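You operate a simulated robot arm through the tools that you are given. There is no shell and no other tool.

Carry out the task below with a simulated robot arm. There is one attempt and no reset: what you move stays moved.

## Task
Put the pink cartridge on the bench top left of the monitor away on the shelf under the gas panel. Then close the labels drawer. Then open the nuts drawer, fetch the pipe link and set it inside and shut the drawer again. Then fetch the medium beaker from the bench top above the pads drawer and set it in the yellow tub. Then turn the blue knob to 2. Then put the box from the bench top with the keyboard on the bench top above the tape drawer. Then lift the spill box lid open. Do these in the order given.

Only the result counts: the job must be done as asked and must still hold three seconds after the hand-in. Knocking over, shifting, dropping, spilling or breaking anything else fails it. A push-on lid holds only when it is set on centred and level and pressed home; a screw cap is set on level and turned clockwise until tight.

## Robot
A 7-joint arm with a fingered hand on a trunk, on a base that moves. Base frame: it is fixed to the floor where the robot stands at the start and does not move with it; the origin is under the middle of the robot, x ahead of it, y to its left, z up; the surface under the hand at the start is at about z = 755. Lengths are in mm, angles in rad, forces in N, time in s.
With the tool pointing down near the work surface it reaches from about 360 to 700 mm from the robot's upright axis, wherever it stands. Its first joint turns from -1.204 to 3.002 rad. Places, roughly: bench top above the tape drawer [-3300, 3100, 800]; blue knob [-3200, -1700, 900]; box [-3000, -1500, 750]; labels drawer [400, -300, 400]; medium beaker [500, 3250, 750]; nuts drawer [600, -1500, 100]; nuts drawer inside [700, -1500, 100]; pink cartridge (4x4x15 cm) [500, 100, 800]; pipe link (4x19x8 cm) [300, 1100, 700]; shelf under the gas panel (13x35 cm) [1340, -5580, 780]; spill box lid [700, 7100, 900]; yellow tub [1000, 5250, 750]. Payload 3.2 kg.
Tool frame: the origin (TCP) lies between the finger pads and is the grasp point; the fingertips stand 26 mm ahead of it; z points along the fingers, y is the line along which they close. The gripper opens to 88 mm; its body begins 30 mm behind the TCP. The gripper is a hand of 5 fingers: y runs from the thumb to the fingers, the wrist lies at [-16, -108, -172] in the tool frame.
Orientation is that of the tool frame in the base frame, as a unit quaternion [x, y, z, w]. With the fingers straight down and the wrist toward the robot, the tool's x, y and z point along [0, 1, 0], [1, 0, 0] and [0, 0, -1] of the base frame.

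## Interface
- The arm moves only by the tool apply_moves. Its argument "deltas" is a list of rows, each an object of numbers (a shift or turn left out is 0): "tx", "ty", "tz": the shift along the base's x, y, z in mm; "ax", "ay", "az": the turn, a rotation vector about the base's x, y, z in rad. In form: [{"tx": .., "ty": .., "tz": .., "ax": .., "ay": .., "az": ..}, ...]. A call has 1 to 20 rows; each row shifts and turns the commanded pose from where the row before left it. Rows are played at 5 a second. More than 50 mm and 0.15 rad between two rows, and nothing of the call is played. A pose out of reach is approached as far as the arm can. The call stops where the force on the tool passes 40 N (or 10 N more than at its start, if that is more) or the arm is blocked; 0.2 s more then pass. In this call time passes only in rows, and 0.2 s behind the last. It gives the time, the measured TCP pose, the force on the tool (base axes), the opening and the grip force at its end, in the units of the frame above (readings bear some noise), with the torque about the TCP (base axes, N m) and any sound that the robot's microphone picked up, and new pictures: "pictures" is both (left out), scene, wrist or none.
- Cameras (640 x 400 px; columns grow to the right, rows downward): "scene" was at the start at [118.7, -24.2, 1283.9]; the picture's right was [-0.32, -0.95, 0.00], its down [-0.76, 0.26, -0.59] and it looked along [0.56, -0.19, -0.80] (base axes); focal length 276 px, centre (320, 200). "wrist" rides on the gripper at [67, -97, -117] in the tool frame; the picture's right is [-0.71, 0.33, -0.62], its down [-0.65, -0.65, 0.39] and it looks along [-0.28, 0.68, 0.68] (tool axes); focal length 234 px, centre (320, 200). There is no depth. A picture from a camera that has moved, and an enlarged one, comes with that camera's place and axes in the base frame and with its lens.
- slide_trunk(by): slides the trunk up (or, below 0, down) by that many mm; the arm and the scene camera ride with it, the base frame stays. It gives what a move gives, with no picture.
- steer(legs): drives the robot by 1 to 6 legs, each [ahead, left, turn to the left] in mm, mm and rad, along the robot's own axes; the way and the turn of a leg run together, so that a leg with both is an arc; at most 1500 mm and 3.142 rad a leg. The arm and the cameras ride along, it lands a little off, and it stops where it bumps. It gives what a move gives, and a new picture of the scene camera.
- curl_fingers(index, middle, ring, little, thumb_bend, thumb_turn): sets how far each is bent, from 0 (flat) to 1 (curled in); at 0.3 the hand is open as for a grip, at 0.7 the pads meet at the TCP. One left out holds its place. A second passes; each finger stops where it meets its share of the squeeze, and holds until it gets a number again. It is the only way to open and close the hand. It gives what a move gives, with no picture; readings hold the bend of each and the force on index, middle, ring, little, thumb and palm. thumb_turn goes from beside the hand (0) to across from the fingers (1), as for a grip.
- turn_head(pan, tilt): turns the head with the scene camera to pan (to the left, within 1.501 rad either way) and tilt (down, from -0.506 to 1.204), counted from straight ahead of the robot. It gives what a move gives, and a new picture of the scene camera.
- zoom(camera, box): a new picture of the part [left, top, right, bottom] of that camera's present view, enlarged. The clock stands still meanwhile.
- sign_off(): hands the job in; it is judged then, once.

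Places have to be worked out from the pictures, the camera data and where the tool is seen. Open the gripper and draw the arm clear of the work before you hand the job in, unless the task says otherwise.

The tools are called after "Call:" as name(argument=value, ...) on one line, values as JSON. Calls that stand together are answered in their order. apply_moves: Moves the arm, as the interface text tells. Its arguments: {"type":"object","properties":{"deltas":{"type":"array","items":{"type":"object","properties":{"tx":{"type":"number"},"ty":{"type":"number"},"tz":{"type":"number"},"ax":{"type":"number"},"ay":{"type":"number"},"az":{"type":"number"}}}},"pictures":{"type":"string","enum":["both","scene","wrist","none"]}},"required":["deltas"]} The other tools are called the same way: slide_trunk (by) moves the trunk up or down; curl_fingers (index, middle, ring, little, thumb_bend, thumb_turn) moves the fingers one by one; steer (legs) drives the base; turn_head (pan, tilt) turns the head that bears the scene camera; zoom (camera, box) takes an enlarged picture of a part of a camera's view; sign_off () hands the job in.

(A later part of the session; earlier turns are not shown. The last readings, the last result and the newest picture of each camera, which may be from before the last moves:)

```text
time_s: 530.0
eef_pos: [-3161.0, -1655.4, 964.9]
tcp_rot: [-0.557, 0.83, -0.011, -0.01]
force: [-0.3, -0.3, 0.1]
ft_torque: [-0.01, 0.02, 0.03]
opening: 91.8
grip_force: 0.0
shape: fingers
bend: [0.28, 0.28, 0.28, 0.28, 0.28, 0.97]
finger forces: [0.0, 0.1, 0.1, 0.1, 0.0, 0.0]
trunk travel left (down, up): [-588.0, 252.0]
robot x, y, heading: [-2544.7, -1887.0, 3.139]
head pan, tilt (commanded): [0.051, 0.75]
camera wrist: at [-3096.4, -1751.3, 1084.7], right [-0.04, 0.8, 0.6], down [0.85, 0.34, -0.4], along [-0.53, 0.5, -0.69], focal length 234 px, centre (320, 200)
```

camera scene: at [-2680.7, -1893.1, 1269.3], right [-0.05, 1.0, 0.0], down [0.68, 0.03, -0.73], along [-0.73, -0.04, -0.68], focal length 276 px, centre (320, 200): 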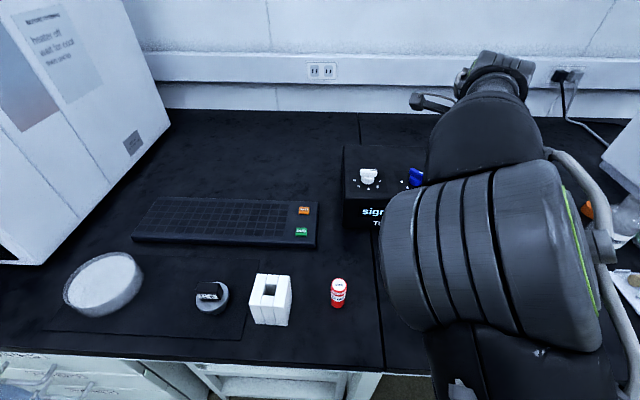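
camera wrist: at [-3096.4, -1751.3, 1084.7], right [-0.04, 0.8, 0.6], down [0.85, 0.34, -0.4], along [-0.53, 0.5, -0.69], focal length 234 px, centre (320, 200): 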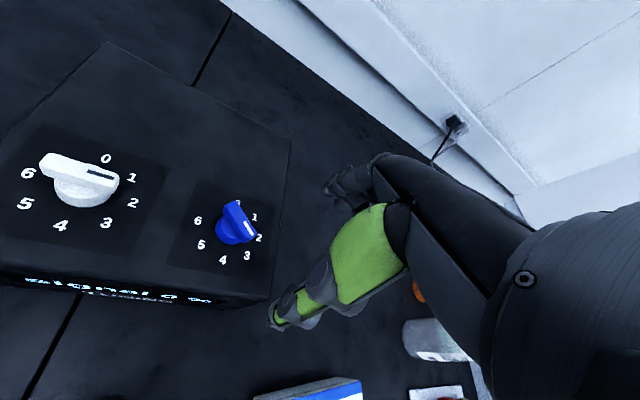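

Now the dial is seen nearly from above (0–6). I zoom to read the pointer precisely.

Call:
zoom(camera="wrist", box=[180, 180, 290, 280])

Call:
zoom(camera="wrist", box=[0, 130, 160, 250])

```text
4.00 times, centred on (235, 230) of wrist
camera zoom: at [-3096.4, -1751.3, 1084.7], right [-0.04, 0.8, 0.6], down [0.85, 0.34, -0.4], along [-0.53, 0.5, -0.69], focal length 937 px, centre (660, 80)
```

zoom: 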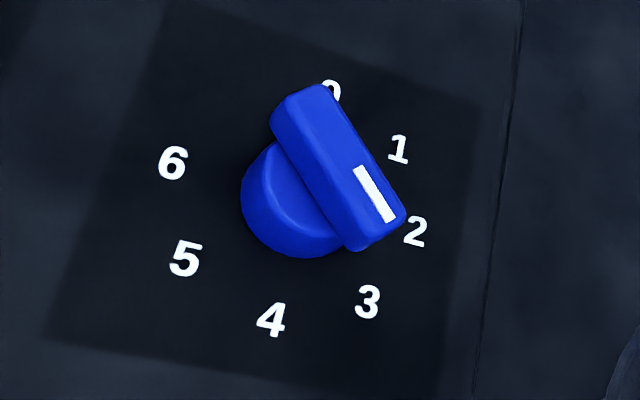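

```text
3.33 times, centred on (80, 190) of wrist
camera zoom: at [-3096.4, -1751.3, 1084.7], right [-0.04, 0.8, 0.6], down [0.85, 0.34, -0.4], along [-0.53, 0.5, -0.69], focal length 781 px, centre (1120, 233)
```

zoom: 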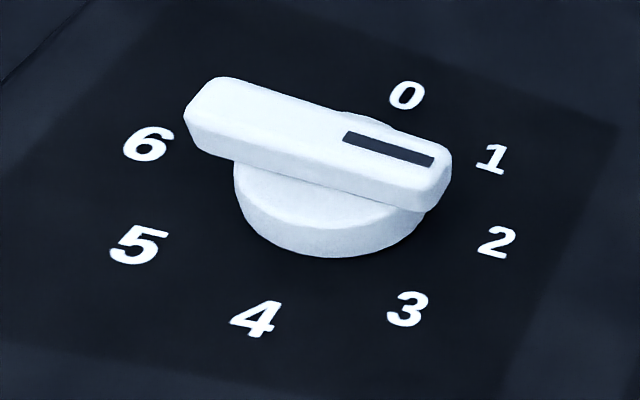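

The white knob reads 2 and the blue one reads 3, as I judged. I move the hand over the blue knob with closing axis ≈163°.

Call:
apply_moves(deltas=[{"tx": -10, "ty": -14, "az": 0.035}, {"tx": -10, "ty": -14, "az": 0.035}, {"tx": -9.5, "ty": -13.3, "az": 0.03}, {"tz": 0}], pictures="wrist")

```text
time_s: 531.0
eef_pos: [-3192.1, -1700.9, 961.7]
tcp_rot: [-0.6, 0.8, -0.006, -0.003]
force: [-0.4, 0.0, 0.5]
ft_torque: [0.0, 0.0, 0.03]
opening: 91.5
grip_force: 0.0
shape: fingers
bend: [0.28, 0.28, 0.28, 0.28, 0.28, 0.97]
finger forces: [0.0, 0.0, 0.1, 0.0, 0.0, 0.0]
trunk travel left (down, up): [-588.0, 252.0]
robot x, y, heading: [-2545.4, -1887.6, 3.142]
head pan, tilt (commanded): [0.051, 0.75]
camera wrist: at [-3117.9, -1790.1, 1081.0], right [-0.12, 0.78, 0.61], down [0.81, 0.44, -0.39], along [-0.57, 0.45, -0.69], focal length 234 px, centre (320, 200)
```

wrist: 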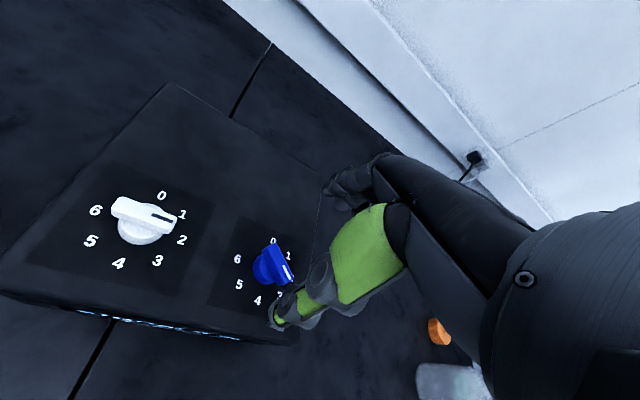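

Aligned. I pre-close the hand to ~55 mm, fine-adjust and descend so the fingertips are just above the panel.

Call:
curl_fingers(index=0.45, middle=0.45, ring=0.45, little=0.45, thumb_bend=0.45)

Call:
apply_moves(deltas=[{"tx": 1.6, "ty": 4.2}, {"tz": -20}, {"tz": -20}, {"tz": -15}, {"tz": 0}], pictures="wrist")

Call:
zoom(camera="wrist", box=[200, 160, 400, 340])

```text
time_s: 532.0
eef_pos: [-3192.9, -1699.5, 961.0]
tcp_rot: [-0.601, 0.799, -0.005, 0.0]
force: [-0.2, 0.0, -0.1]
ft_torque: [-0.03, -0.01, 0.0]
opening: 56.8
grip_force: 0.1
shape: fingers
bend: [0.45, 0.45, 0.45, 0.45, 0.45, 0.97]
finger forces: [0.0, 0.0, 0.0, 0.0, 0.0, 0.0]
trunk travel left (down, up): [-588.0, 252.0]
robot x, y, heading: [-2548.4, -1888.0, 3.142]
head pan, tilt (commanded): [0.051, 0.75]
```

```text
time_s: 533.2
eef_pos: [-3189.9, -1698.7, 902.1]
tcp_rot: [-0.601, 0.8, -0.006, 0.002]
force: [-0.1, 0.1, -0.4]
ft_torque: [-0.01, 0.01, 0.01]
opening: 57.0
grip_force: 0.0
shape: fingers
bend: [0.45, 0.45, 0.45, 0.45, 0.45, 0.97]
finger forces: [0.1, 0.0, 0.1, 0.0, 0.0, 0.0]
trunk travel left (down, up): [-588.0, 252.0]
robot x, y, heading: [-2549.8, -1887.4, 3.143]
head pan, tilt (commanded): [0.051, 0.75]
camera wrist: at [-3116.8, -1787.8, 1021.8], right [-0.13, 0.78, 0.62], down [0.81, 0.44, -0.38], along [-0.57, 0.45, -0.69], focal length 234 px, centre (320, 200)
```

wrist: 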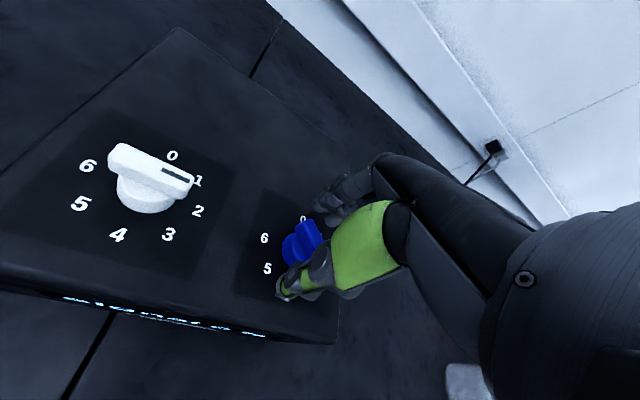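

```text
2.22 times, centred on (300, 250) of wrist
camera zoom: at [-3116.8, -1787.8, 1021.8], right [-0.13, 0.78, 0.62], down [0.81, 0.44, -0.38], along [-0.57, 0.45, -0.69], focal length 520 px, centre (364, 89)
```

zoom: 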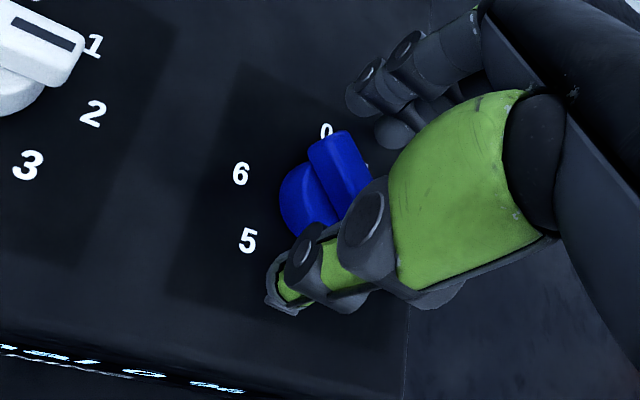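

The knob is between thumb and fingers. I lower 10 mm more and close on the bar.

Call:
apply_moves(deltas=[{"tz": -6}, {"tz": -5}, {"tz": 0}], pictures="none")

Call:
curl_fingers(index=0.62, middle=0.62, ring=0.62, little=0.62, thumb_bend=0.6)

Call:
zoom(camera="wrist", box=[200, 160, 400, 340])

```text
time_s: 534.0
eef_pos: [-3189.9, -1698.5, 893.9]
tcp_rot: [-0.602, 0.799, -0.006, -0.001]
force: [1.0, -0.4, -1.0]
ft_torque: [0.02, 0.01, 0.0]
opening: 56.8
grip_force: 0.1
shape: fingers
bend: [0.45, 0.45, 0.45, 0.45, 0.45, 0.97]
finger forces: [0.0, 0.1, 0.0, 0.0, 0.0, 0.0]
trunk travel left (down, up): [-588.0, 252.0]
robot x, y, heading: [-2549.6, -1887.3, 3.143]
head pan, tilt (commanded): [0.051, 0.75]
```

```text
time_s: 535.0
eef_pos: [-3189.9, -1698.7, 895.4]
tcp_rot: [-0.601, 0.799, -0.005, -0.001]
force: [-1.3, -0.3, -1.7]
ft_torque: [0.01, -0.02, 0.02]
opening: 26.6
grip_force: 2.0
shape: fingers
bend: [0.6, 0.6, 0.62, 0.62, 0.59, 0.97]
finger forces: [1.6, 0.9, 0.1, 0.0, 1.4, 0.1]
trunk travel left (down, up): [-588.0, 252.0]
robot x, y, heading: [-2546.9, -1889.1, 3.145]
head pan, tilt (commanded): [0.051, 0.75]
```

```text
2.22 times, centred on (300, 250) of wrist
camera zoom: at [-3116.9, -1787.8, 1014.4], right [-0.12, 0.78, 0.61], down [0.81, 0.44, -0.39], along [-0.57, 0.45, -0.69], focal length 520 px, centre (364, 89)
```

zoom: 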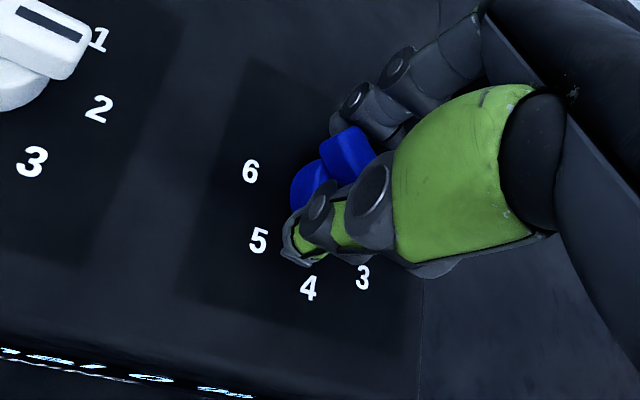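

Light contact (opening 27 mm). I close further so the bar aligns between fingers and thumb.

Call:
curl_fingers(index=0.72, middle=0.72, ring=0.72, little=0.72, thumb_bend=0.68)

Call:
zoom(camera="wrist", box=[200, 160, 400, 340])

Call:
zoom(camera="scene", box=[330, 130, 450, 220])

```text
time_s: 536.0
eef_pos: [-3192.8, -1697.7, 895.0]
tcp_rot: [-0.601, 0.8, -0.005, -0.001]
force: [-7.7, 3.3, -1.7]
ft_torque: [-0.03, 0.08, 0.01]
opening: 23.4
grip_force: 10.5
shape: fingers
bend: [0.62, 0.63, 0.72, 0.72, 0.62, 0.97]
finger forces: [7.4, 7.0, 0.1, 0.1, 6.6, 0.0]
trunk travel left (down, up): [-588.0, 252.0]
robot x, y, heading: [-2551.3, -1889.0, 3.145]
head pan, tilt (commanded): [0.051, 0.75]
```

```text
2.22 times, centred on (300, 250) of wrist
camera zoom: at [-3118.3, -1787.1, 1014.1], right [-0.12, 0.78, 0.61], down [0.81, 0.44, -0.39], along [-0.57, 0.45, -0.69], focal length 520 px, centre (364, 89)
```

zoom: 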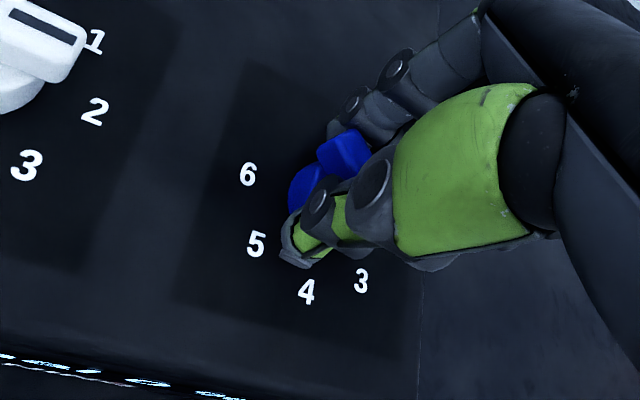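

```text
4.44 times, centred on (390, 175) of scene
camera zoom: at [-2682.3, -1892.5, 1269.1], right [-0.05, 1.0, 0.0], down [0.68, 0.03, -0.73], along [-0.73, -0.04, -0.68], focal length 1227 px, centre (9, 311)
```

zoom: 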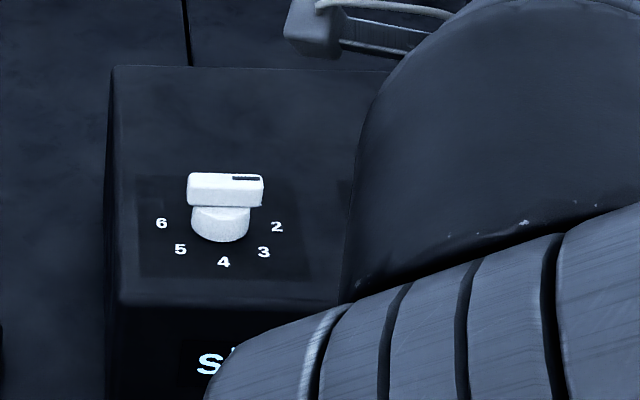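

Index, middle and thumb hold the bar, not yet fully aligned. I squeeze more, then rotate the hand +0.28 rad.

Call:
curl_fingers(index=0.82, middle=0.82, ring=0.82, little=0.82, thumb_bend=0.75)

Call:
apply_moves(deltas=[{"az": 0.07}, {"az": 0.07}, {"az": 0.07}, {"az": 0.07}, {"tz": 0}], pictures="wrist")

Call:
zoom(camera="wrist", box=[200, 160, 400, 340])

```text
time_s: 537.0
eef_pos: [-3192.3, -1696.7, 894.4]
tcp_rot: [-0.6, 0.8, -0.007, -0.002]
force: [-6.5, 3.1, -3.6]
ft_torque: [-0.04, -0.02, 0.0]
opening: 22.4
grip_force: 16.7
shape: fingers
bend: [0.73, 0.62, 0.82, 0.82, 0.63, 0.96]
finger forces: [10.5, 9.2, 0.0, 0.1, 13.9, 0.1]
trunk travel left (down, up): [-588.0, 252.0]
robot x, y, heading: [-2546.2, -1890.1, 3.148]
head pan, tilt (commanded): [0.051, 0.75]
```

```text
time_s: 538.2
eef_pos: [-3192.2, -1701.2, 894.8]
tcp_rot: [0.71, -0.704, 0.001, -0.001]
force: [-3.6, 14.9, -7.6]
ft_torque: [0.3, -0.09, 0.09]
opening: 22.4
grip_force: 16.4
shape: fingers
bend: [0.73, 0.62, 0.82, 0.82, 0.61, 0.99]
finger forces: [9.6, 10.1, 0.0, 0.1, 13.8, 0.0]
trunk travel left (down, up): [-588.0, 252.0]
robot x, y, heading: [-2546.7, -1891.2, 3.143]
head pan, tilt (commanded): [0.051, 0.75]
camera wrist: at [-3095.1, -1766.6, 1013.3], right [-0.34, 0.7, 0.62], down [0.65, 0.66, -0.39], along [-0.68, 0.27, -0.68], focal length 234 px, centre (320, 200)
```

wrist: 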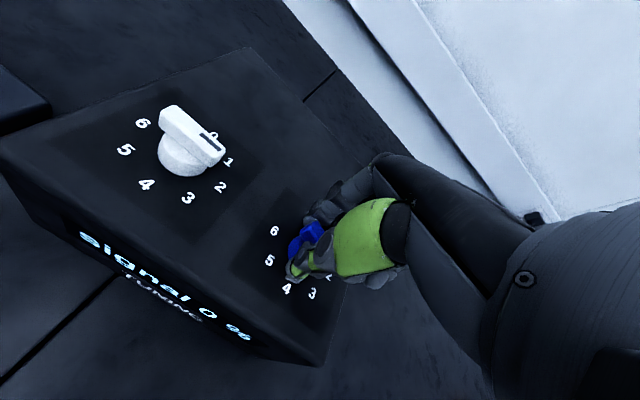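

```text
2.22 times, centred on (300, 250) of wrist
camera zoom: at [-3095.1, -1766.6, 1013.3], right [-0.34, 0.7, 0.62], down [0.65, 0.66, -0.39], along [-0.68, 0.27, -0.68], focal length 520 px, centre (364, 89)
```

zoom: 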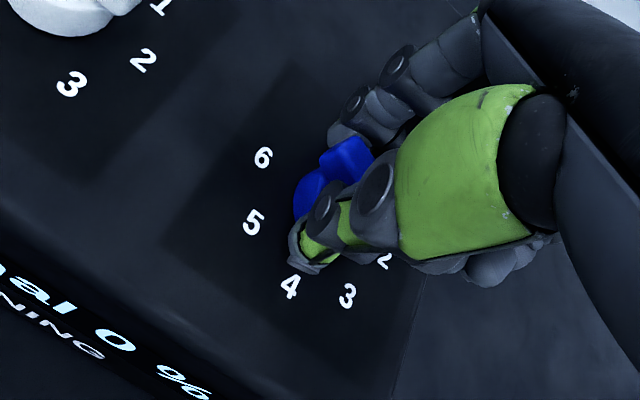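

The knob follows the hand. I rotate another +0.30 rad, then release and look at where the pointer is.

Call:
apply_moves(deltas=[{"az": 0.075}, {"az": 0.075}, {"az": 0.075}, {"az": 0.075}, {"tz": 0}], pictures="none")

Call:
curl_fingers(index=0.45, middle=0.45, ring=0.45, little=0.45, thumb_bend=0.4)

Call:
apply_moves(deltas=[{"tz": 10}, {"tz": 20}, {"tz": 25}, {"tz": 25}], pictures="wrist")

Call:
zoom(camera="wrist", box=[180, 160, 340, 320])

```text
time_s: 539.4
eef_pos: [-3191.3, -1701.9, 895.2]
tcp_rot: [0.808, -0.589, 0.001, -0.002]
force: [-3.7, 11.5, -7.2]
ft_torque: [0.25, -0.06, 0.08]
opening: 22.2
grip_force: 16.4
shape: fingers
bend: [0.73, 0.63, 0.82, 0.82, 0.61, 0.99]
finger forces: [8.3, 9.2, 0.0, 0.0, 14.7, 0.0]
trunk travel left (down, up): [-588.0, 252.0]
robot x, y, heading: [-2545.3, -1885.5, 3.144]
head pan, tilt (commanded): [0.051, 0.75]
```

```text
time_s: 540.4
eef_pos: [-3191.7, -1704.1, 896.2]
tcp_rot: [0.808, -0.589, 0.0, -0.001]
force: [-0.3, -0.4, -0.3]
ft_torque: [-0.02, 0.01, -0.01]
opening: 61.4
grip_force: 0.2
shape: fingers
bend: [0.45, 0.45, 0.45, 0.45, 0.4, 0.97]
finger forces: [0.1, 0.1, 0.0, 0.1, 0.0, 0.0]
trunk travel left (down, up): [-588.0, 252.0]
robot x, y, heading: [-2545.7, -1889.3, 3.141]
head pan, tilt (commanded): [0.051, 0.75]
```

```text
time_s: 541.4
eef_pos: [-3189.4, -1703.6, 976.7]
tcp_rot: [0.808, -0.59, -0.001, -0.001]
force: [-0.3, -0.1, 0.2]
ft_torque: [0.01, -0.01, -0.02]
opening: 61.4
grip_force: 0.0
shape: fingers
bend: [0.45, 0.45, 0.45, 0.45, 0.4, 0.97]
finger forces: [0.0, 0.1, 0.0, 0.0, 0.0, 0.0]
trunk travel left (down, up): [-588.0, 252.0]
robot x, y, heading: [-2544.9, -1888.1, 3.14]
head pan, tilt (commanded): [0.051, 0.75]
camera wrist: at [-3077.8, -1738.0, 1095.1], right [-0.53, 0.57, 0.62], down [0.42, 0.82, -0.39], along [-0.73, 0.06, -0.68], focal length 234 px, centre (320, 200)
```

wrist: 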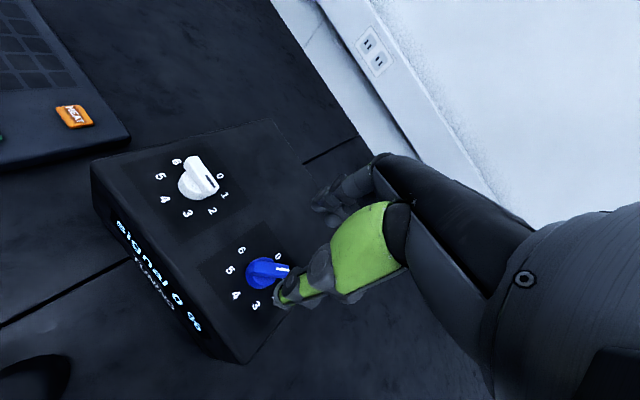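

```text
2.50 times, centred on (260, 240) of wrist
camera zoom: at [-3077.8, -1738.0, 1095.1], right [-0.53, 0.57, 0.62], down [0.42, 0.82, -0.39], along [-0.73, 0.06, -0.68], focal length 585 px, centre (470, 100)
```

zoom: 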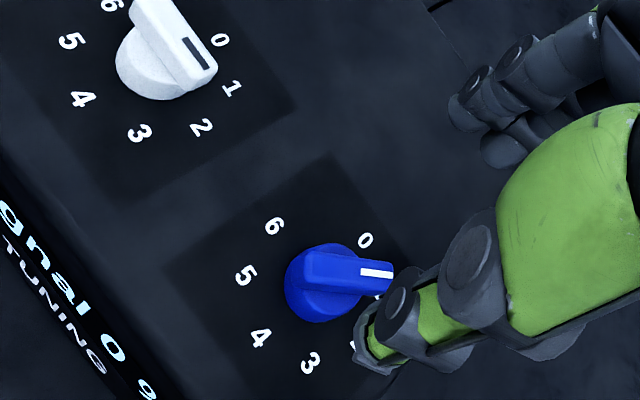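

The squeeze over‑rotated it: the pointer now reads 1 (135°), because the index curled further than the middle. I regrip with the closing axis exactly along x and equal finger bends so that the bar is squared to "2".

Call:
apply_moves(deltas=[{"az": -0.105, "ty": 3.5, "tx": -1}, {"az": -0.105, "ty": 3.5}, {"az": -0.1}, {"tz": 0}], pictures="none")

```text
time_s: 542.4
eef_pos: [-3192.0, -1696.4, 975.7]
tcp_rot: [-0.707, 0.708, 0.001, 0.002]
force: [0.4, -0.1, 1.1]
ft_torque: [-0.01, 0.02, 0.02]
opening: 61.1
grip_force: 0.1
shape: fingers
bend: [0.45, 0.45, 0.45, 0.45, 0.4, 0.97]
finger forces: [0.1, 0.0, 0.1, 0.0, 0.1, 0.0]
trunk travel left (down, up): [-588.0, 252.0]
robot x, y, heading: [-2544.6, -1889.4, 3.139]
head pan, tilt (commanded): [0.051, 0.75]
```

Orientation is exactly square now. I descend and close with equal bends, thumb last.

Call:
apply_moves(deltas=[{"tz": -25, "tx": 1}, {"tz": -25}, {"tz": -20}, {"tz": -10}, {"tz": 0}], pictures="none")

Call:
curl_fingers(index=0.6, middle=0.6, ring=0.6, little=0.6, thumb_bend=0.55)

Call:
curl_fingers(index=0.63, middle=0.63, ring=0.63, little=0.63, thumb_bend=0.68)

Call:
zoom(camera="wrist", box=[200, 160, 400, 340])

```text
time_s: 543.6
eef_pos: [-3191.2, -1697.2, 896.9]
tcp_rot: [0.707, -0.707, 0.001, -0.001]
force: [-0.1, 0.7, 0.2]
ft_torque: [0.0, 0.0, 0.01]
opening: 61.4
grip_force: 0.2
shape: fingers
bend: [0.45, 0.45, 0.45, 0.45, 0.4, 0.97]
finger forces: [0.0, 0.0, 0.1, 0.0, 0.0, 0.0]
trunk travel left (down, up): [-588.0, 252.0]
robot x, y, heading: [-2549.7, -1888.1, 3.143]
head pan, tilt (commanded): [0.051, 0.75]
```

```text
time_s: 544.6
eef_pos: [-3191.7, -1697.5, 897.6]
tcp_rot: [-0.707, 0.707, 0.001, 0.002]
force: [-1.8, 0.1, -0.6]
ft_torque: [-0.02, 0.03, 0.04]
opening: 30.5
grip_force: 1.3
shape: fingers
bend: [0.6, 0.58, 0.6, 0.6, 0.55, 0.97]
finger forces: [0.0, 1.9, 0.0, 0.0, 0.3, 0.0]
trunk travel left (down, up): [-588.0, 252.0]
robot x, y, heading: [-2543.8, -1891.9, 3.137]
head pan, tilt (commanded): [0.051, 0.75]
```

```text
time_s: 545.6
eef_pos: [-3189.9, -1697.3, 897.5]
tcp_rot: [-0.707, 0.707, 0.0, 0.001]
force: [3.3, -0.9, 0.2]
ft_torque: [0.02, -0.09, 0.01]
opening: 22.7
grip_force: 4.3
shape: fingers
bend: [0.62, 0.61, 0.63, 0.63, 0.63, 0.96]
finger forces: [0.8, 1.6, 0.0, 0.0, 6.0, 0.0]
trunk travel left (down, up): [-588.0, 252.0]
robot x, y, heading: [-2547.1, -1888.1, 3.138]
head pan, tilt (commanded): [0.051, 0.75]
```

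```text
2.22 times, centred on (300, 250) of wrist
camera zoom: at [-3093.3, -1764.5, 1015.4], right [-0.33, 0.71, 0.62], down [0.65, 0.65, -0.39], along [-0.68, 0.28, -0.68], focal length 520 px, centre (364, 89)
```

zoom: 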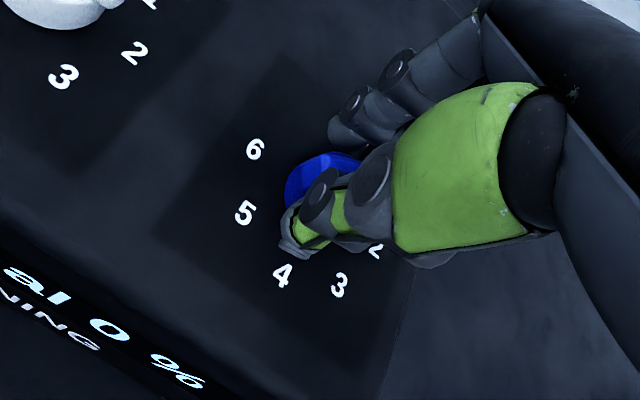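

I press the thumb a little more to square the bar, then release and look.

Call:
curl_fingers(index=0.64, middle=0.64, ring=0.64, little=0.64, thumb_bend=0.75)

Call:
curl_fingers(index=0.45, middle=0.45, ring=0.45, little=0.45, thumb_bend=0.4)

Call:
apply_moves(deltas=[{"tz": 10}, {"tz": 20}, {"tz": 25}, {"tz": 25}], pictures="wrist")

Call:
zoom(camera="wrist", box=[180, 160, 340, 320])

```text
time_s: 546.6
eef_pos: [-3189.5, -1697.9, 898.1]
tcp_rot: [0.707, -0.707, 0.0, -0.001]
force: [7.5, -0.9, -1.6]
ft_torque: [-0.03, -0.14, 0.0]
opening: 20.7
grip_force: 7.0
shape: fingers
bend: [0.62, 0.61, 0.64, 0.64, 0.64, 0.95]
finger forces: [1.2, 2.5, 0.0, 0.0, 10.2, 0.0]
trunk travel left (down, up): [-588.0, 252.0]
robot x, y, heading: [-2544.6, -1891.6, 3.139]
head pan, tilt (commanded): [0.051, 0.75]
```

```text
time_s: 547.6
eef_pos: [-3191.4, -1697.8, 897.5]
tcp_rot: [0.707, -0.707, -0.001, -0.002]
force: [-0.1, -0.3, -0.3]
ft_torque: [0.0, 0.02, -0.01]
opening: 61.4
grip_force: 0.1
shape: fingers
bend: [0.45, 0.45, 0.45, 0.45, 0.4, 0.97]
finger forces: [0.0, 0.0, 0.0, 0.0, 0.0, 0.1]
trunk travel left (down, up): [-588.0, 252.0]
robot x, y, heading: [-2545.2, -1891.0, 3.143]
head pan, tilt (commanded): [0.051, 0.75]
```

```text
time_s: 548.6
eef_pos: [-3191.8, -1698.6, 976.8]
tcp_rot: [0.707, -0.707, 0.0, -0.003]
force: [0.1, -0.4, -0.4]
ft_torque: [0.02, -0.03, 0.03]
opening: 61.4
grip_force: 0.0
shape: fingers
bend: [0.45, 0.45, 0.45, 0.45, 0.4, 0.97]
finger forces: [0.1, 0.1, 0.0, 0.0, 0.0, 0.0]
trunk travel left (down, up): [-588.0, 252.0]
robot x, y, heading: [-2547.3, -1889.4, 3.143]
head pan, tilt (commanded): [0.051, 0.75]
camera wrist: at [-3094.0, -1764.7, 1095.5], right [-0.33, 0.71, 0.63], down [0.65, 0.65, -0.38], along [-0.68, 0.28, -0.68], focal length 234 px, centre (320, 200)
```

wrist: 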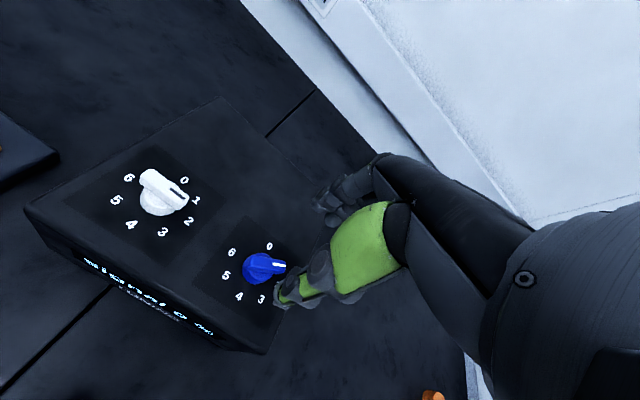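

```text
2.50 times, centred on (260, 240) of wrist
camera zoom: at [-3094.0, -1764.7, 1095.5], right [-0.33, 0.71, 0.63], down [0.65, 0.65, -0.38], along [-0.68, 0.28, -0.68], focal length 585 px, centre (470, 100)
```

zoom: 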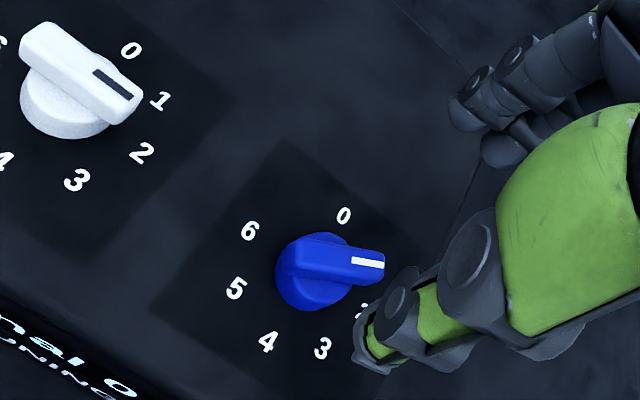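

Now the pointer is at ≈115°; thumb + middle dominate, leaving the bar 64° off the closing axis. I'll use only index and thumb (opposite offset) with the hand yawed to ≈206°, which should bring the bar toward 90°.

Call:
curl_fingers(index=0.45, middle=0.25, ring=0.25, little=0.25, thumb_bend=0.45)

Call:
apply_moves(deltas=[{"az": 0.114, "tx": 1, "ty": 1}, {"az": 0.114}, {"az": 0.114}, {"az": 0.114}, {"tz": -25}, {"tz": -25}, {"tz": -20}, {"tz": -10}, {"tz": 0}], pictures="wrist")

Call:
zoom(camera="wrist", box=[200, 160, 400, 340])

```text
time_s: 549.6
eef_pos: [-3191.3, -1697.5, 977.0]
tcp_rot: [0.707, -0.707, 0.0, -0.001]
force: [-0.1, -0.1, 0.5]
ft_torque: [-0.01, -0.01, -0.02]
opening: 56.9
grip_force: 0.1
shape: fingers
bend: [0.45, 0.25, 0.25, 0.25, 0.45, 0.97]
finger forces: [0.0, 0.0, 0.0, 0.0, 0.1, 0.0]
trunk travel left (down, up): [-588.0, 252.0]
robot x, y, heading: [-2546.9, -1886.8, 3.144]
head pan, tilt (commanded): [0.051, 0.75]
```

```text
time_s: 551.6
eef_pos: [-3189.2, -1696.2, 897.0]
tcp_rot: [0.849, -0.529, 0.0, -0.001]
force: [1.1, -0.2, -1.1]
ft_torque: [0.0, 0.03, -0.01]
opening: 56.9
grip_force: 0.1
shape: fingers
bend: [0.45, 0.25, 0.25, 0.25, 0.45, 0.97]
finger forces: [0.0, 0.0, 0.0, 0.1, 0.1, 0.0]
trunk travel left (down, up): [-588.0, 252.0]
robot x, y, heading: [-2548.4, -1890.0, 3.14]
head pan, tilt (commanded): [0.051, 0.75]
camera wrist: at [-3073.6, -1713.6, 1014.9], right [-0.61, 0.49, 0.62], down [0.3, 0.87, -0.39], along [-0.73, -0.05, -0.68], focal length 234 px, centre (320, 200)
```

wrist: 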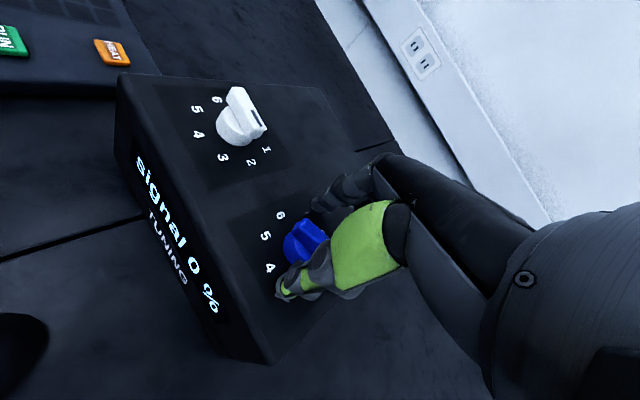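

```text
2.22 times, centred on (300, 250) of wrist
camera zoom: at [-3073.6, -1713.6, 1014.9], right [-0.61, 0.49, 0.62], down [0.3, 0.87, -0.39], along [-0.73, -0.05, -0.68], focal length 520 px, centre (364, 89)
```

zoom: 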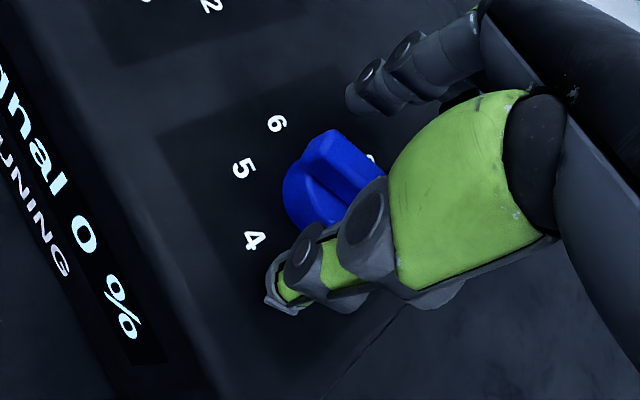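

I close index and thumb gently on the bar.

Call:
curl_fingers(index=0.6, thumb_bend=0.6)

Call:
curl_fingers(index=0.68, thumb_bend=0.68)

Call:
zoom(camera="wrist", box=[200, 160, 400, 340])

```text
time_s: 552.6
eef_pos: [-3190.6, -1696.2, 896.9]
tcp_rot: [0.849, -0.529, 0.0, -0.001]
force: [1.5, 0.9, -0.1]
ft_torque: [0.04, -0.04, 0.02]
opening: 26.7
grip_force: 0.5
shape: fingers
bend: [0.6, 0.25, 0.25, 0.25, 0.59, 0.97]
finger forces: [0.2, 0.1, 0.0, 0.1, 1.1, 0.1]
trunk travel left (down, up): [-588.0, 252.0]
robot x, y, heading: [-2548.7, -1890.2, 3.14]
head pan, tilt (commanded): [0.051, 0.75]
```

```text
time_s: 553.6
eef_pos: [-3188.2, -1696.6, 897.5]
tcp_rot: [0.849, -0.528, -0.001, -0.002]
force: [0.4, -0.2, 1.9]
ft_torque: [0.0, 0.02, -0.03]
opening: 22.7
grip_force: 4.0
shape: fingers
bend: [0.63, 0.25, 0.25, 0.25, 0.63, 0.97]
finger forces: [4.4, 0.1, 0.1, 0.0, 4.6, 0.1]
trunk travel left (down, up): [-588.0, 252.0]
robot x, y, heading: [-2546.3, -1885.6, 3.142]
head pan, tilt (commanded): [0.051, 0.75]
```

```text
2.22 times, centred on (300, 250) of wrist
camera zoom: at [-3073.3, -1713.4, 1015.5], right [-0.61, 0.49, 0.63], down [0.3, 0.87, -0.39], along [-0.73, -0.05, -0.68], focal length 520 px, centre (364, 89)
```

zoom: 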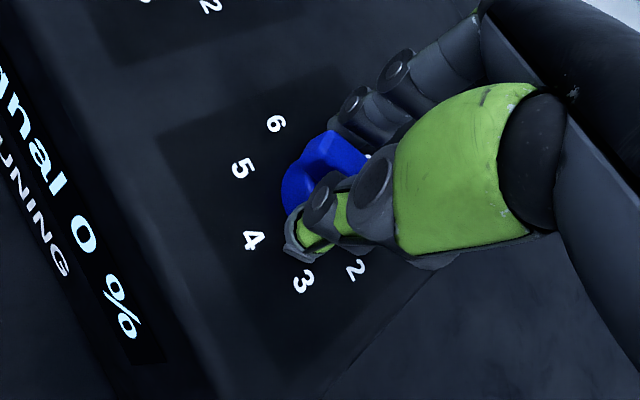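

Index and thumb hold the bar flat (about perpendicular to the closing axis). I tighten a little, then rotate −0.42 rad toward 2, release and look.

Call:
curl_fingers(index=0.72, thumb_bend=0.72)

Call:
apply_moves(deltas=[{"az": -0.07}, {"az": -0.07}, {"az": -0.07}, {"az": -0.07}, {"az": -0.07}, {"az": -0.07}, {"tz": 0}], pictures="none")

Call:
curl_fingers(index=0.4, thumb_bend=0.4)

Call:
apply_moves(deltas=[{"tz": 10}, {"tz": 20}, {"tz": 25}, {"tz": 25}], pictures="wrist")

Call:
zoom(camera="wrist", box=[180, 160, 340, 320])

```text
time_s: 554.6
eef_pos: [-3189.1, -1697.2, 898.1]
tcp_rot: [0.849, -0.529, -0.001, -0.001]
force: [1.2, 0.3, 6.0]
ft_torque: [-0.07, -0.02, 0.0]
opening: 16.8
grip_force: 7.9
shape: fingers
bend: [0.71, 0.25, 0.25, 0.25, 0.64, 0.97]
finger forces: [9.3, 0.0, 0.1, 0.0, 6.2, 0.1]
trunk travel left (down, up): [-588.0, 252.0]
robot x, y, heading: [-2549.0, -1891.1, 3.142]
head pan, tilt (commanded): [0.051, 0.75]
```

```text
time_s: 556.2
eef_pos: [-3188.1, -1697.4, 897.7]
tcp_rot: [0.719, -0.695, -0.001, -0.001]
force: [1.5, 0.0, 9.5]
ft_torque: [-0.06, -0.02, 0.0]
opening: 16.4
grip_force: 9.4
shape: fingers
bend: [0.71, 0.25, 0.25, 0.25, 0.64, 0.97]
finger forces: [11.2, 0.0, 0.0, 0.1, 7.0, 0.0]
trunk travel left (down, up): [-588.0, 252.0]
robot x, y, heading: [-2548.4, -1889.4, 3.138]
head pan, tilt (commanded): [0.051, 0.75]
```

```text
time_s: 557.2
eef_pos: [-3188.9, -1696.2, 896.6]
tcp_rot: [0.72, -0.694, 0.0, -0.001]
force: [-0.6, -0.2, -0.4]
ft_torque: [-0.02, 0.02, 0.0]
opening: 66.5
grip_force: 0.2
shape: fingers
bend: [0.4, 0.25, 0.25, 0.25, 0.4, 0.97]
finger forces: [0.1, 0.0, 0.0, 0.0, 0.0, 0.0]
trunk travel left (down, up): [-588.0, 252.0]
robot x, y, heading: [-2545.6, -1888.9, 3.141]
head pan, tilt (commanded): [0.051, 0.75]
```

```text
time_s: 558.2
eef_pos: [-3189.5, -1696.5, 976.3]
tcp_rot: [0.72, -0.694, 0.0, -0.001]
force: [-0.7, 0.5, 0.2]
ft_torque: [-0.01, -0.02, -0.05]
opening: 66.6
grip_force: 0.0
shape: fingers
bend: [0.4, 0.25, 0.25, 0.25, 0.4, 0.97]
finger forces: [0.1, 0.0, 0.0, 0.0, 0.0, 0.0]
trunk travel left (down, up): [-588.0, 252.0]
robot x, y, heading: [-2543.0, -1889.0, 3.145]
head pan, tilt (commanded): [0.051, 0.75]
camera wrist: at [-3090.2, -1758.9, 1094.4], right [-0.36, 0.69, 0.62], down [0.63, 0.67, -0.39], along [-0.69, 0.26, -0.68], focal length 234 px, centre (320, 200)
```

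wrist: 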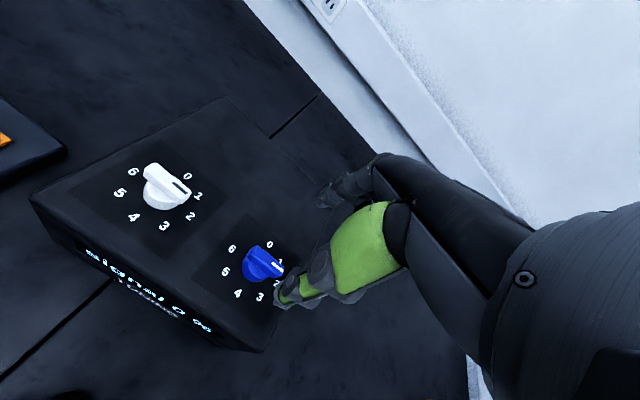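

```text
2.50 times, centred on (260, 240) of wrist
camera zoom: at [-3090.2, -1758.9, 1094.4], right [-0.36, 0.69, 0.62], down [0.63, 0.67, -0.39], along [-0.69, 0.26, -0.68], focal length 585 px, centre (470, 100)
```

zoom: 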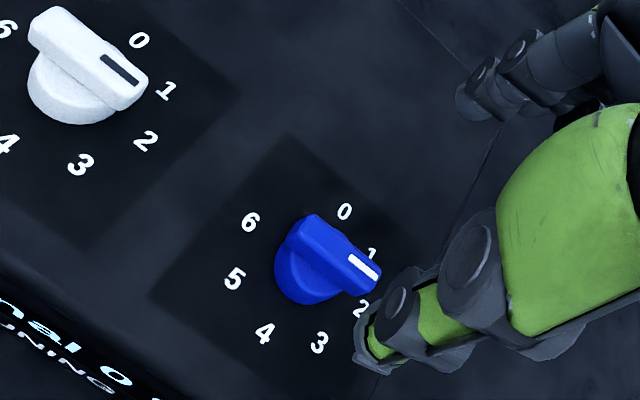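

The blue pointer now looks parallel to the 6–2 line. I zoom in closer to verify.

Call:
zoom(camera="wrist", box=[215, 220, 295, 300])

```text
5.00 times, centred on (255, 260) of wrist
camera zoom: at [-3090.2, -1758.9, 1094.4], right [-0.36, 0.69, 0.62], down [0.63, 0.67, -0.39], along [-0.69, 0.26, -0.68], focal length 1171 px, centre (645, -100)
```

zoom: 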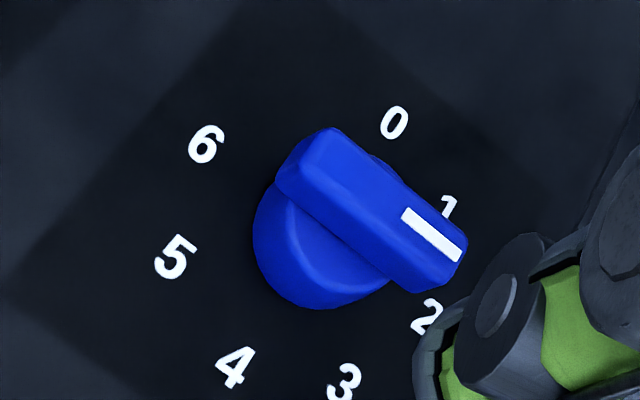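

The pointer is within about 2–3° of "2". Now the box: I back the base off so I can look at the BLUE CAPS box.

Call:
apply_moves(deltas=[{"tz": 15}, {"tz": 15}], pictures="none")

Call:
steer(legs=[[-450, 0, 0]])

Call:
turn_head(pan=0.0, tilt=0.55)

Call:
zoom(camera="scene", box=[300, 130, 460, 250])

```text
time_s: 558.8
eef_pos: [-3190.5, -1697.3, 1008.2]
tcp_rot: [0.72, -0.694, 0.0, -0.002]
force: [0.0, -0.3, 0.1]
ft_torque: [0.0, -0.03, 0.0]
opening: 66.7
grip_force: 0.1
shape: fingers
bend: [0.4, 0.25, 0.25, 0.25, 0.4, 0.97]
finger forces: [0.1, 0.1, 0.0, 0.0, 0.0, 0.1]
trunk travel left (down, up): [-588.0, 252.0]
robot x, y, heading: [-2547.9, -1889.8, 3.14]
head pan, tilt (commanded): [0.051, 0.75]
```

```text
time_s: 561.5
eef_pos: [-2739.6, -1696.8, 1007.1]
tcp_rot: [0.72, -0.694, 0.0, -0.001]
force: [0.1, 0.1, 0.6]
ft_torque: [-0.02, 0.03, -0.01]
opening: 66.4
grip_force: 0.0
shape: fingers
bend: [0.4, 0.25, 0.25, 0.25, 0.4, 0.97]
finger forces: [0.1, 0.0, 0.0, 0.1, 0.0, 0.1]
trunk travel left (down, up): [-588.0, 252.0]
robot x, y, heading: [-2098.4, -1886.6, -3.139]
head pan, tilt (commanded): [0.051, 0.75]
camera scene: at [-2230.4, -1893.1, 1269.4], right [-0.05, 1.0, 0.0], down [0.68, 0.04, -0.73], along [-0.73, -0.04, -0.68], focal length 276 px, centre (320, 200)
```

scene: 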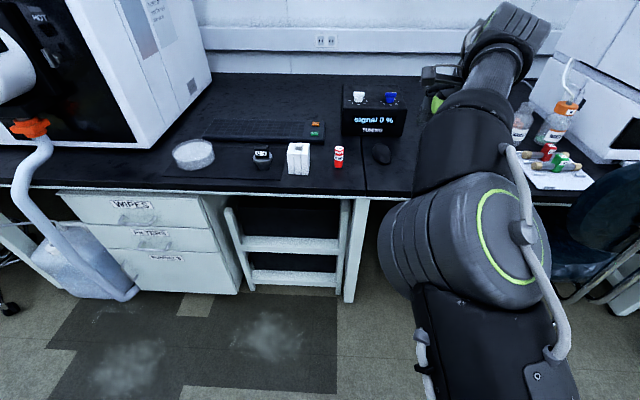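

```text
time_s: 562.2
eef_pos: [-2740.5, -1697.4, 1006.7]
tcp_rot: [0.72, -0.694, 0.001, -0.001]
force: [0.1, 0.5, -0.3]
ft_torque: [0.01, 0.02, -0.01]
opening: 66.6
grip_force: 0.2
shape: fingers
bend: [0.4, 0.25, 0.25, 0.25, 0.4, 0.97]
finger forces: [0.1, 0.0, 0.1, 0.0, 0.0, 0.0]
trunk travel left (down, up): [-588.0, 252.0]
robot x, y, heading: [-2097.7, -1888.6, -3.143]
head pan, tilt (commanded): [0.0, 0.55]
camera scene: at [-2238.0, -1888.9, 1286.7], right [0.0, 1.0, 0.0], down [0.52, 0.0, -0.85], along [-0.85, 0.0, -0.52], focal length 276 px, centre (320, 200)
```

scene: 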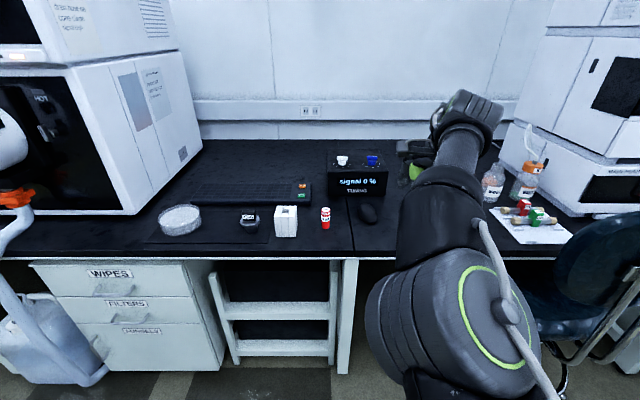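

```text
3.33 times, centred on (380, 190) of scene
camera zoom: at [-2238.0, -1888.9, 1286.7], right [0.0, 1.0, 0.0], down [0.52, 0.0, -0.85], along [-0.85, 0.0, -0.52], focal length 920 px, centre (120, 233)
```

zoom: 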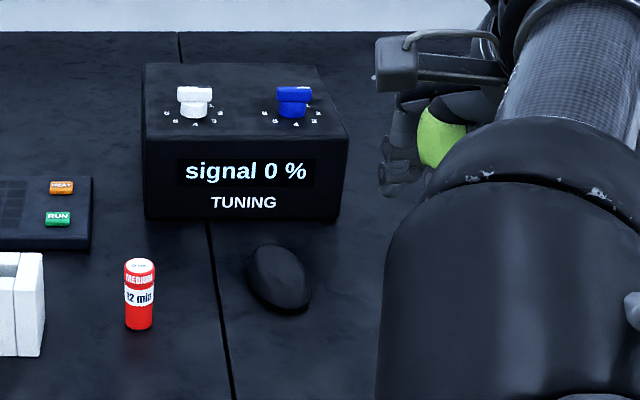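

Both knob bars are now parallel, blue at 2. I drive so that the hand comes above the BLUE CAPS box and use the wrist camera.

Call:
steer(legs=[[255, -140, 0]])

Call:
apply_moves(deltas=[{"tz": 0}], pictures="wrist")

```text
time_s: 564.2
eef_pos: [-2995.8, -1555.9, 1006.8]
tcp_rot: [0.719, -0.695, 0.0, -0.001]
force: [-0.5, 0.6, -0.9]
ft_torque: [0.03, 0.01, 0.03]
opening: 66.6
grip_force: 0.0
shape: fingers
bend: [0.4, 0.25, 0.25, 0.25, 0.4, 0.97]
finger forces: [0.0, 0.1, 0.0, 0.0, 0.1, 0.0]
trunk travel left (down, up): [-588.0, 252.0]
robot x, y, heading: [-2350.9, -1750.5, -3.142]
head pan, tilt (commanded): [0.0, 0.55]
camera scene: at [-2493.4, -1747.7, 1286.7], right [0.0, 1.0, 0.0], down [0.52, 0.0, -0.85], along [-0.85, 0.0, -0.52], focal length 276 px, centre (320, 200)
```

scene: 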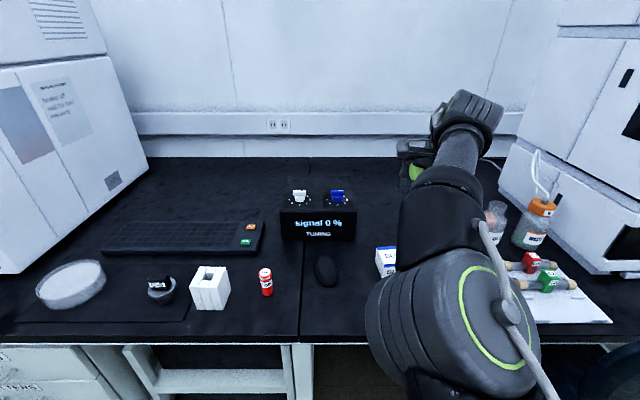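

```text
time_s: 564.6
eef_pos: [-2996.4, -1556.1, 1006.6]
tcp_rot: [0.72, -0.694, -0.001, -0.002]
force: [-0.1, 0.1, -0.6]
ft_torque: [0.0, -0.03, 0.0]
opening: 66.4
grip_force: 0.1
shape: fingers
bend: [0.4, 0.25, 0.25, 0.25, 0.4, 0.97]
finger forces: [0.0, 0.0, 0.0, 0.0, 0.0, 0.1]
trunk travel left (down, up): [-588.0, 252.0]
robot x, y, heading: [-2348.9, -1750.4, -3.147]
head pan, tilt (commanded): [0.0, 0.55]
camera wrist: at [-2896.5, -1619.3, 1124.8], right [-0.36, 0.69, 0.63], down [0.63, 0.67, -0.39], along [-0.69, 0.26, -0.68], focal length 234 px, centre (320, 200)
```

wrist: 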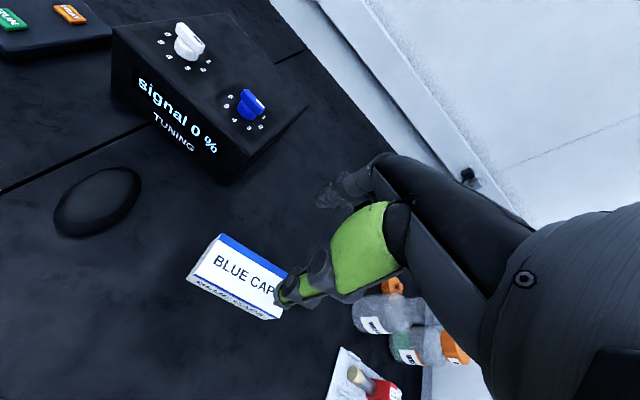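

The box is right below. I zoom in to measure it.

Call:
zoom(camera="wrist", box=[160, 210, 320, 340])

```text
3.08 times, centred on (240, 275) of wrist
camera zoom: at [-2896.5, -1619.3, 1124.8], right [-0.36, 0.69, 0.63], down [0.63, 0.67, -0.39], along [-0.69, 0.26, -0.68], focal length 720 px, centre (566, -31)
```

zoom: 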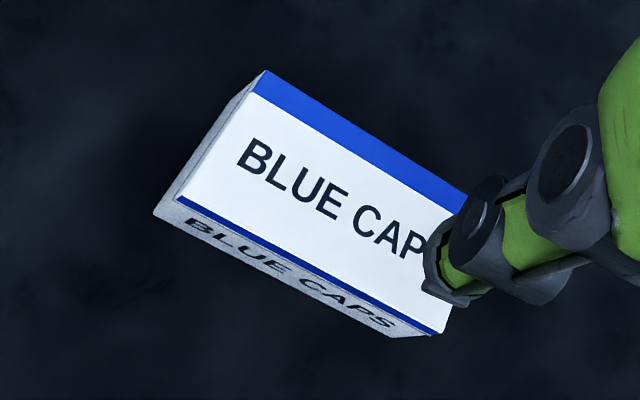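

The box is 129 × 65 × 36 mm, centred at about (−3024, −1528), turned ~7°. I'll grip it across its 65 mm depth from above: shift the base a little closer, open the hand and align.

Call:
curl_fingers(index=0.28, middle=0.28, ring=0.28, little=0.28, thumb_bend=0.28)

Call:
steer(legs=[[50, -15, 0]])

Call:
apply_moves(deltas=[{"az": 0.08, "ty": 6}, {"ty": 7, "tx": 10}, {"tx": 11, "tz": -25}, {"tz": -25}, {"tz": -25}, {"tz": -25}], pictures="wrist")

```text
time_s: 565.6
eef_pos: [-2995.4, -1556.1, 1005.8]
tcp_rot: [0.72, -0.694, 0.001, -0.002]
force: [0.3, 0.5, 0.3]
ft_torque: [-0.01, -0.05, -0.01]
opening: 91.5
grip_force: 0.0
shape: fingers
bend: [0.28, 0.28, 0.28, 0.28, 0.28, 0.97]
finger forces: [0.1, 0.1, 0.0, 0.0, 0.0, 0.1]
trunk travel left (down, up): [-588.0, 252.0]
robot x, y, heading: [-2354.4, -1744.3, -3.143]
head pan, tilt (commanded): [0.0, 0.55]
```

```text
time_s: 566.5
eef_pos: [-3048.0, -1541.2, 1006.6]
tcp_rot: [0.72, -0.694, 0.0, -0.003]
force: [-1.0, 0.2, -0.2]
ft_torque: [-0.01, -0.02, 0.03]
opening: 91.6
grip_force: 0.0
shape: fingers
bend: [0.28, 0.28, 0.28, 0.28, 0.28, 0.97]
finger forces: [0.0, 0.1, 0.0, 0.0, 0.1, 0.1]
trunk travel left (down, up): [-588.0, 252.0]
robot x, y, heading: [-2402.8, -1730.6, 3.145]
head pan, tilt (commanded): [0.0, 0.55]
camera scene: at [-2544.0, -1732.8, 1286.6], right [0.0, 1.0, 0.0], down [0.52, 0.0, -0.85], along [-0.85, 0.0, -0.52], focal length 276 px, centre (320, 200)
```

scene: 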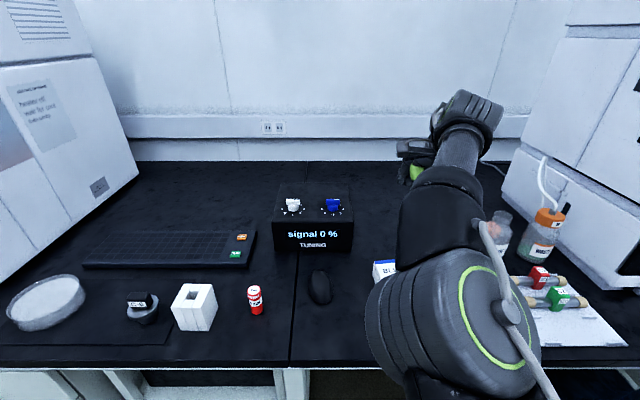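

```text
time_s: 567.9
eef_pos: [-3023.1, -1527.1, 905.5]
tcp_rot: [0.746, -0.666, 0.001, -0.001]
force: [-0.4, -0.3, 0.1]
ft_torque: [0.02, -0.01, 0.0]
opening: 91.5
grip_force: 0.0
shape: fingers
bend: [0.28, 0.28, 0.28, 0.28, 0.28, 0.97]
finger forces: [0.1, 0.1, 0.0, 0.0, 0.1, 0.0]
trunk travel left (down, up): [-588.0, 252.0]
robot x, y, heading: [-2402.0, -1732.9, 3.148]
head pan, tilt (commanded): [0.0, 0.55]
camera wrist: at [-2921.2, -1581.6, 1023.6], right [-0.41, 0.67, 0.62], down [0.58, 0.72, -0.39], along [-0.71, 0.2, -0.68], focal length 234 px, centre (320, 200)
```

wrist: 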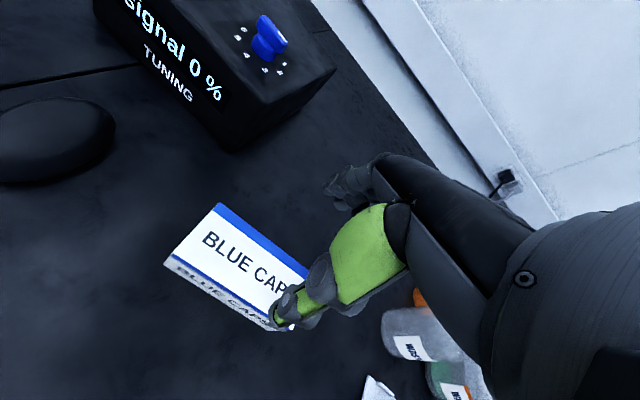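

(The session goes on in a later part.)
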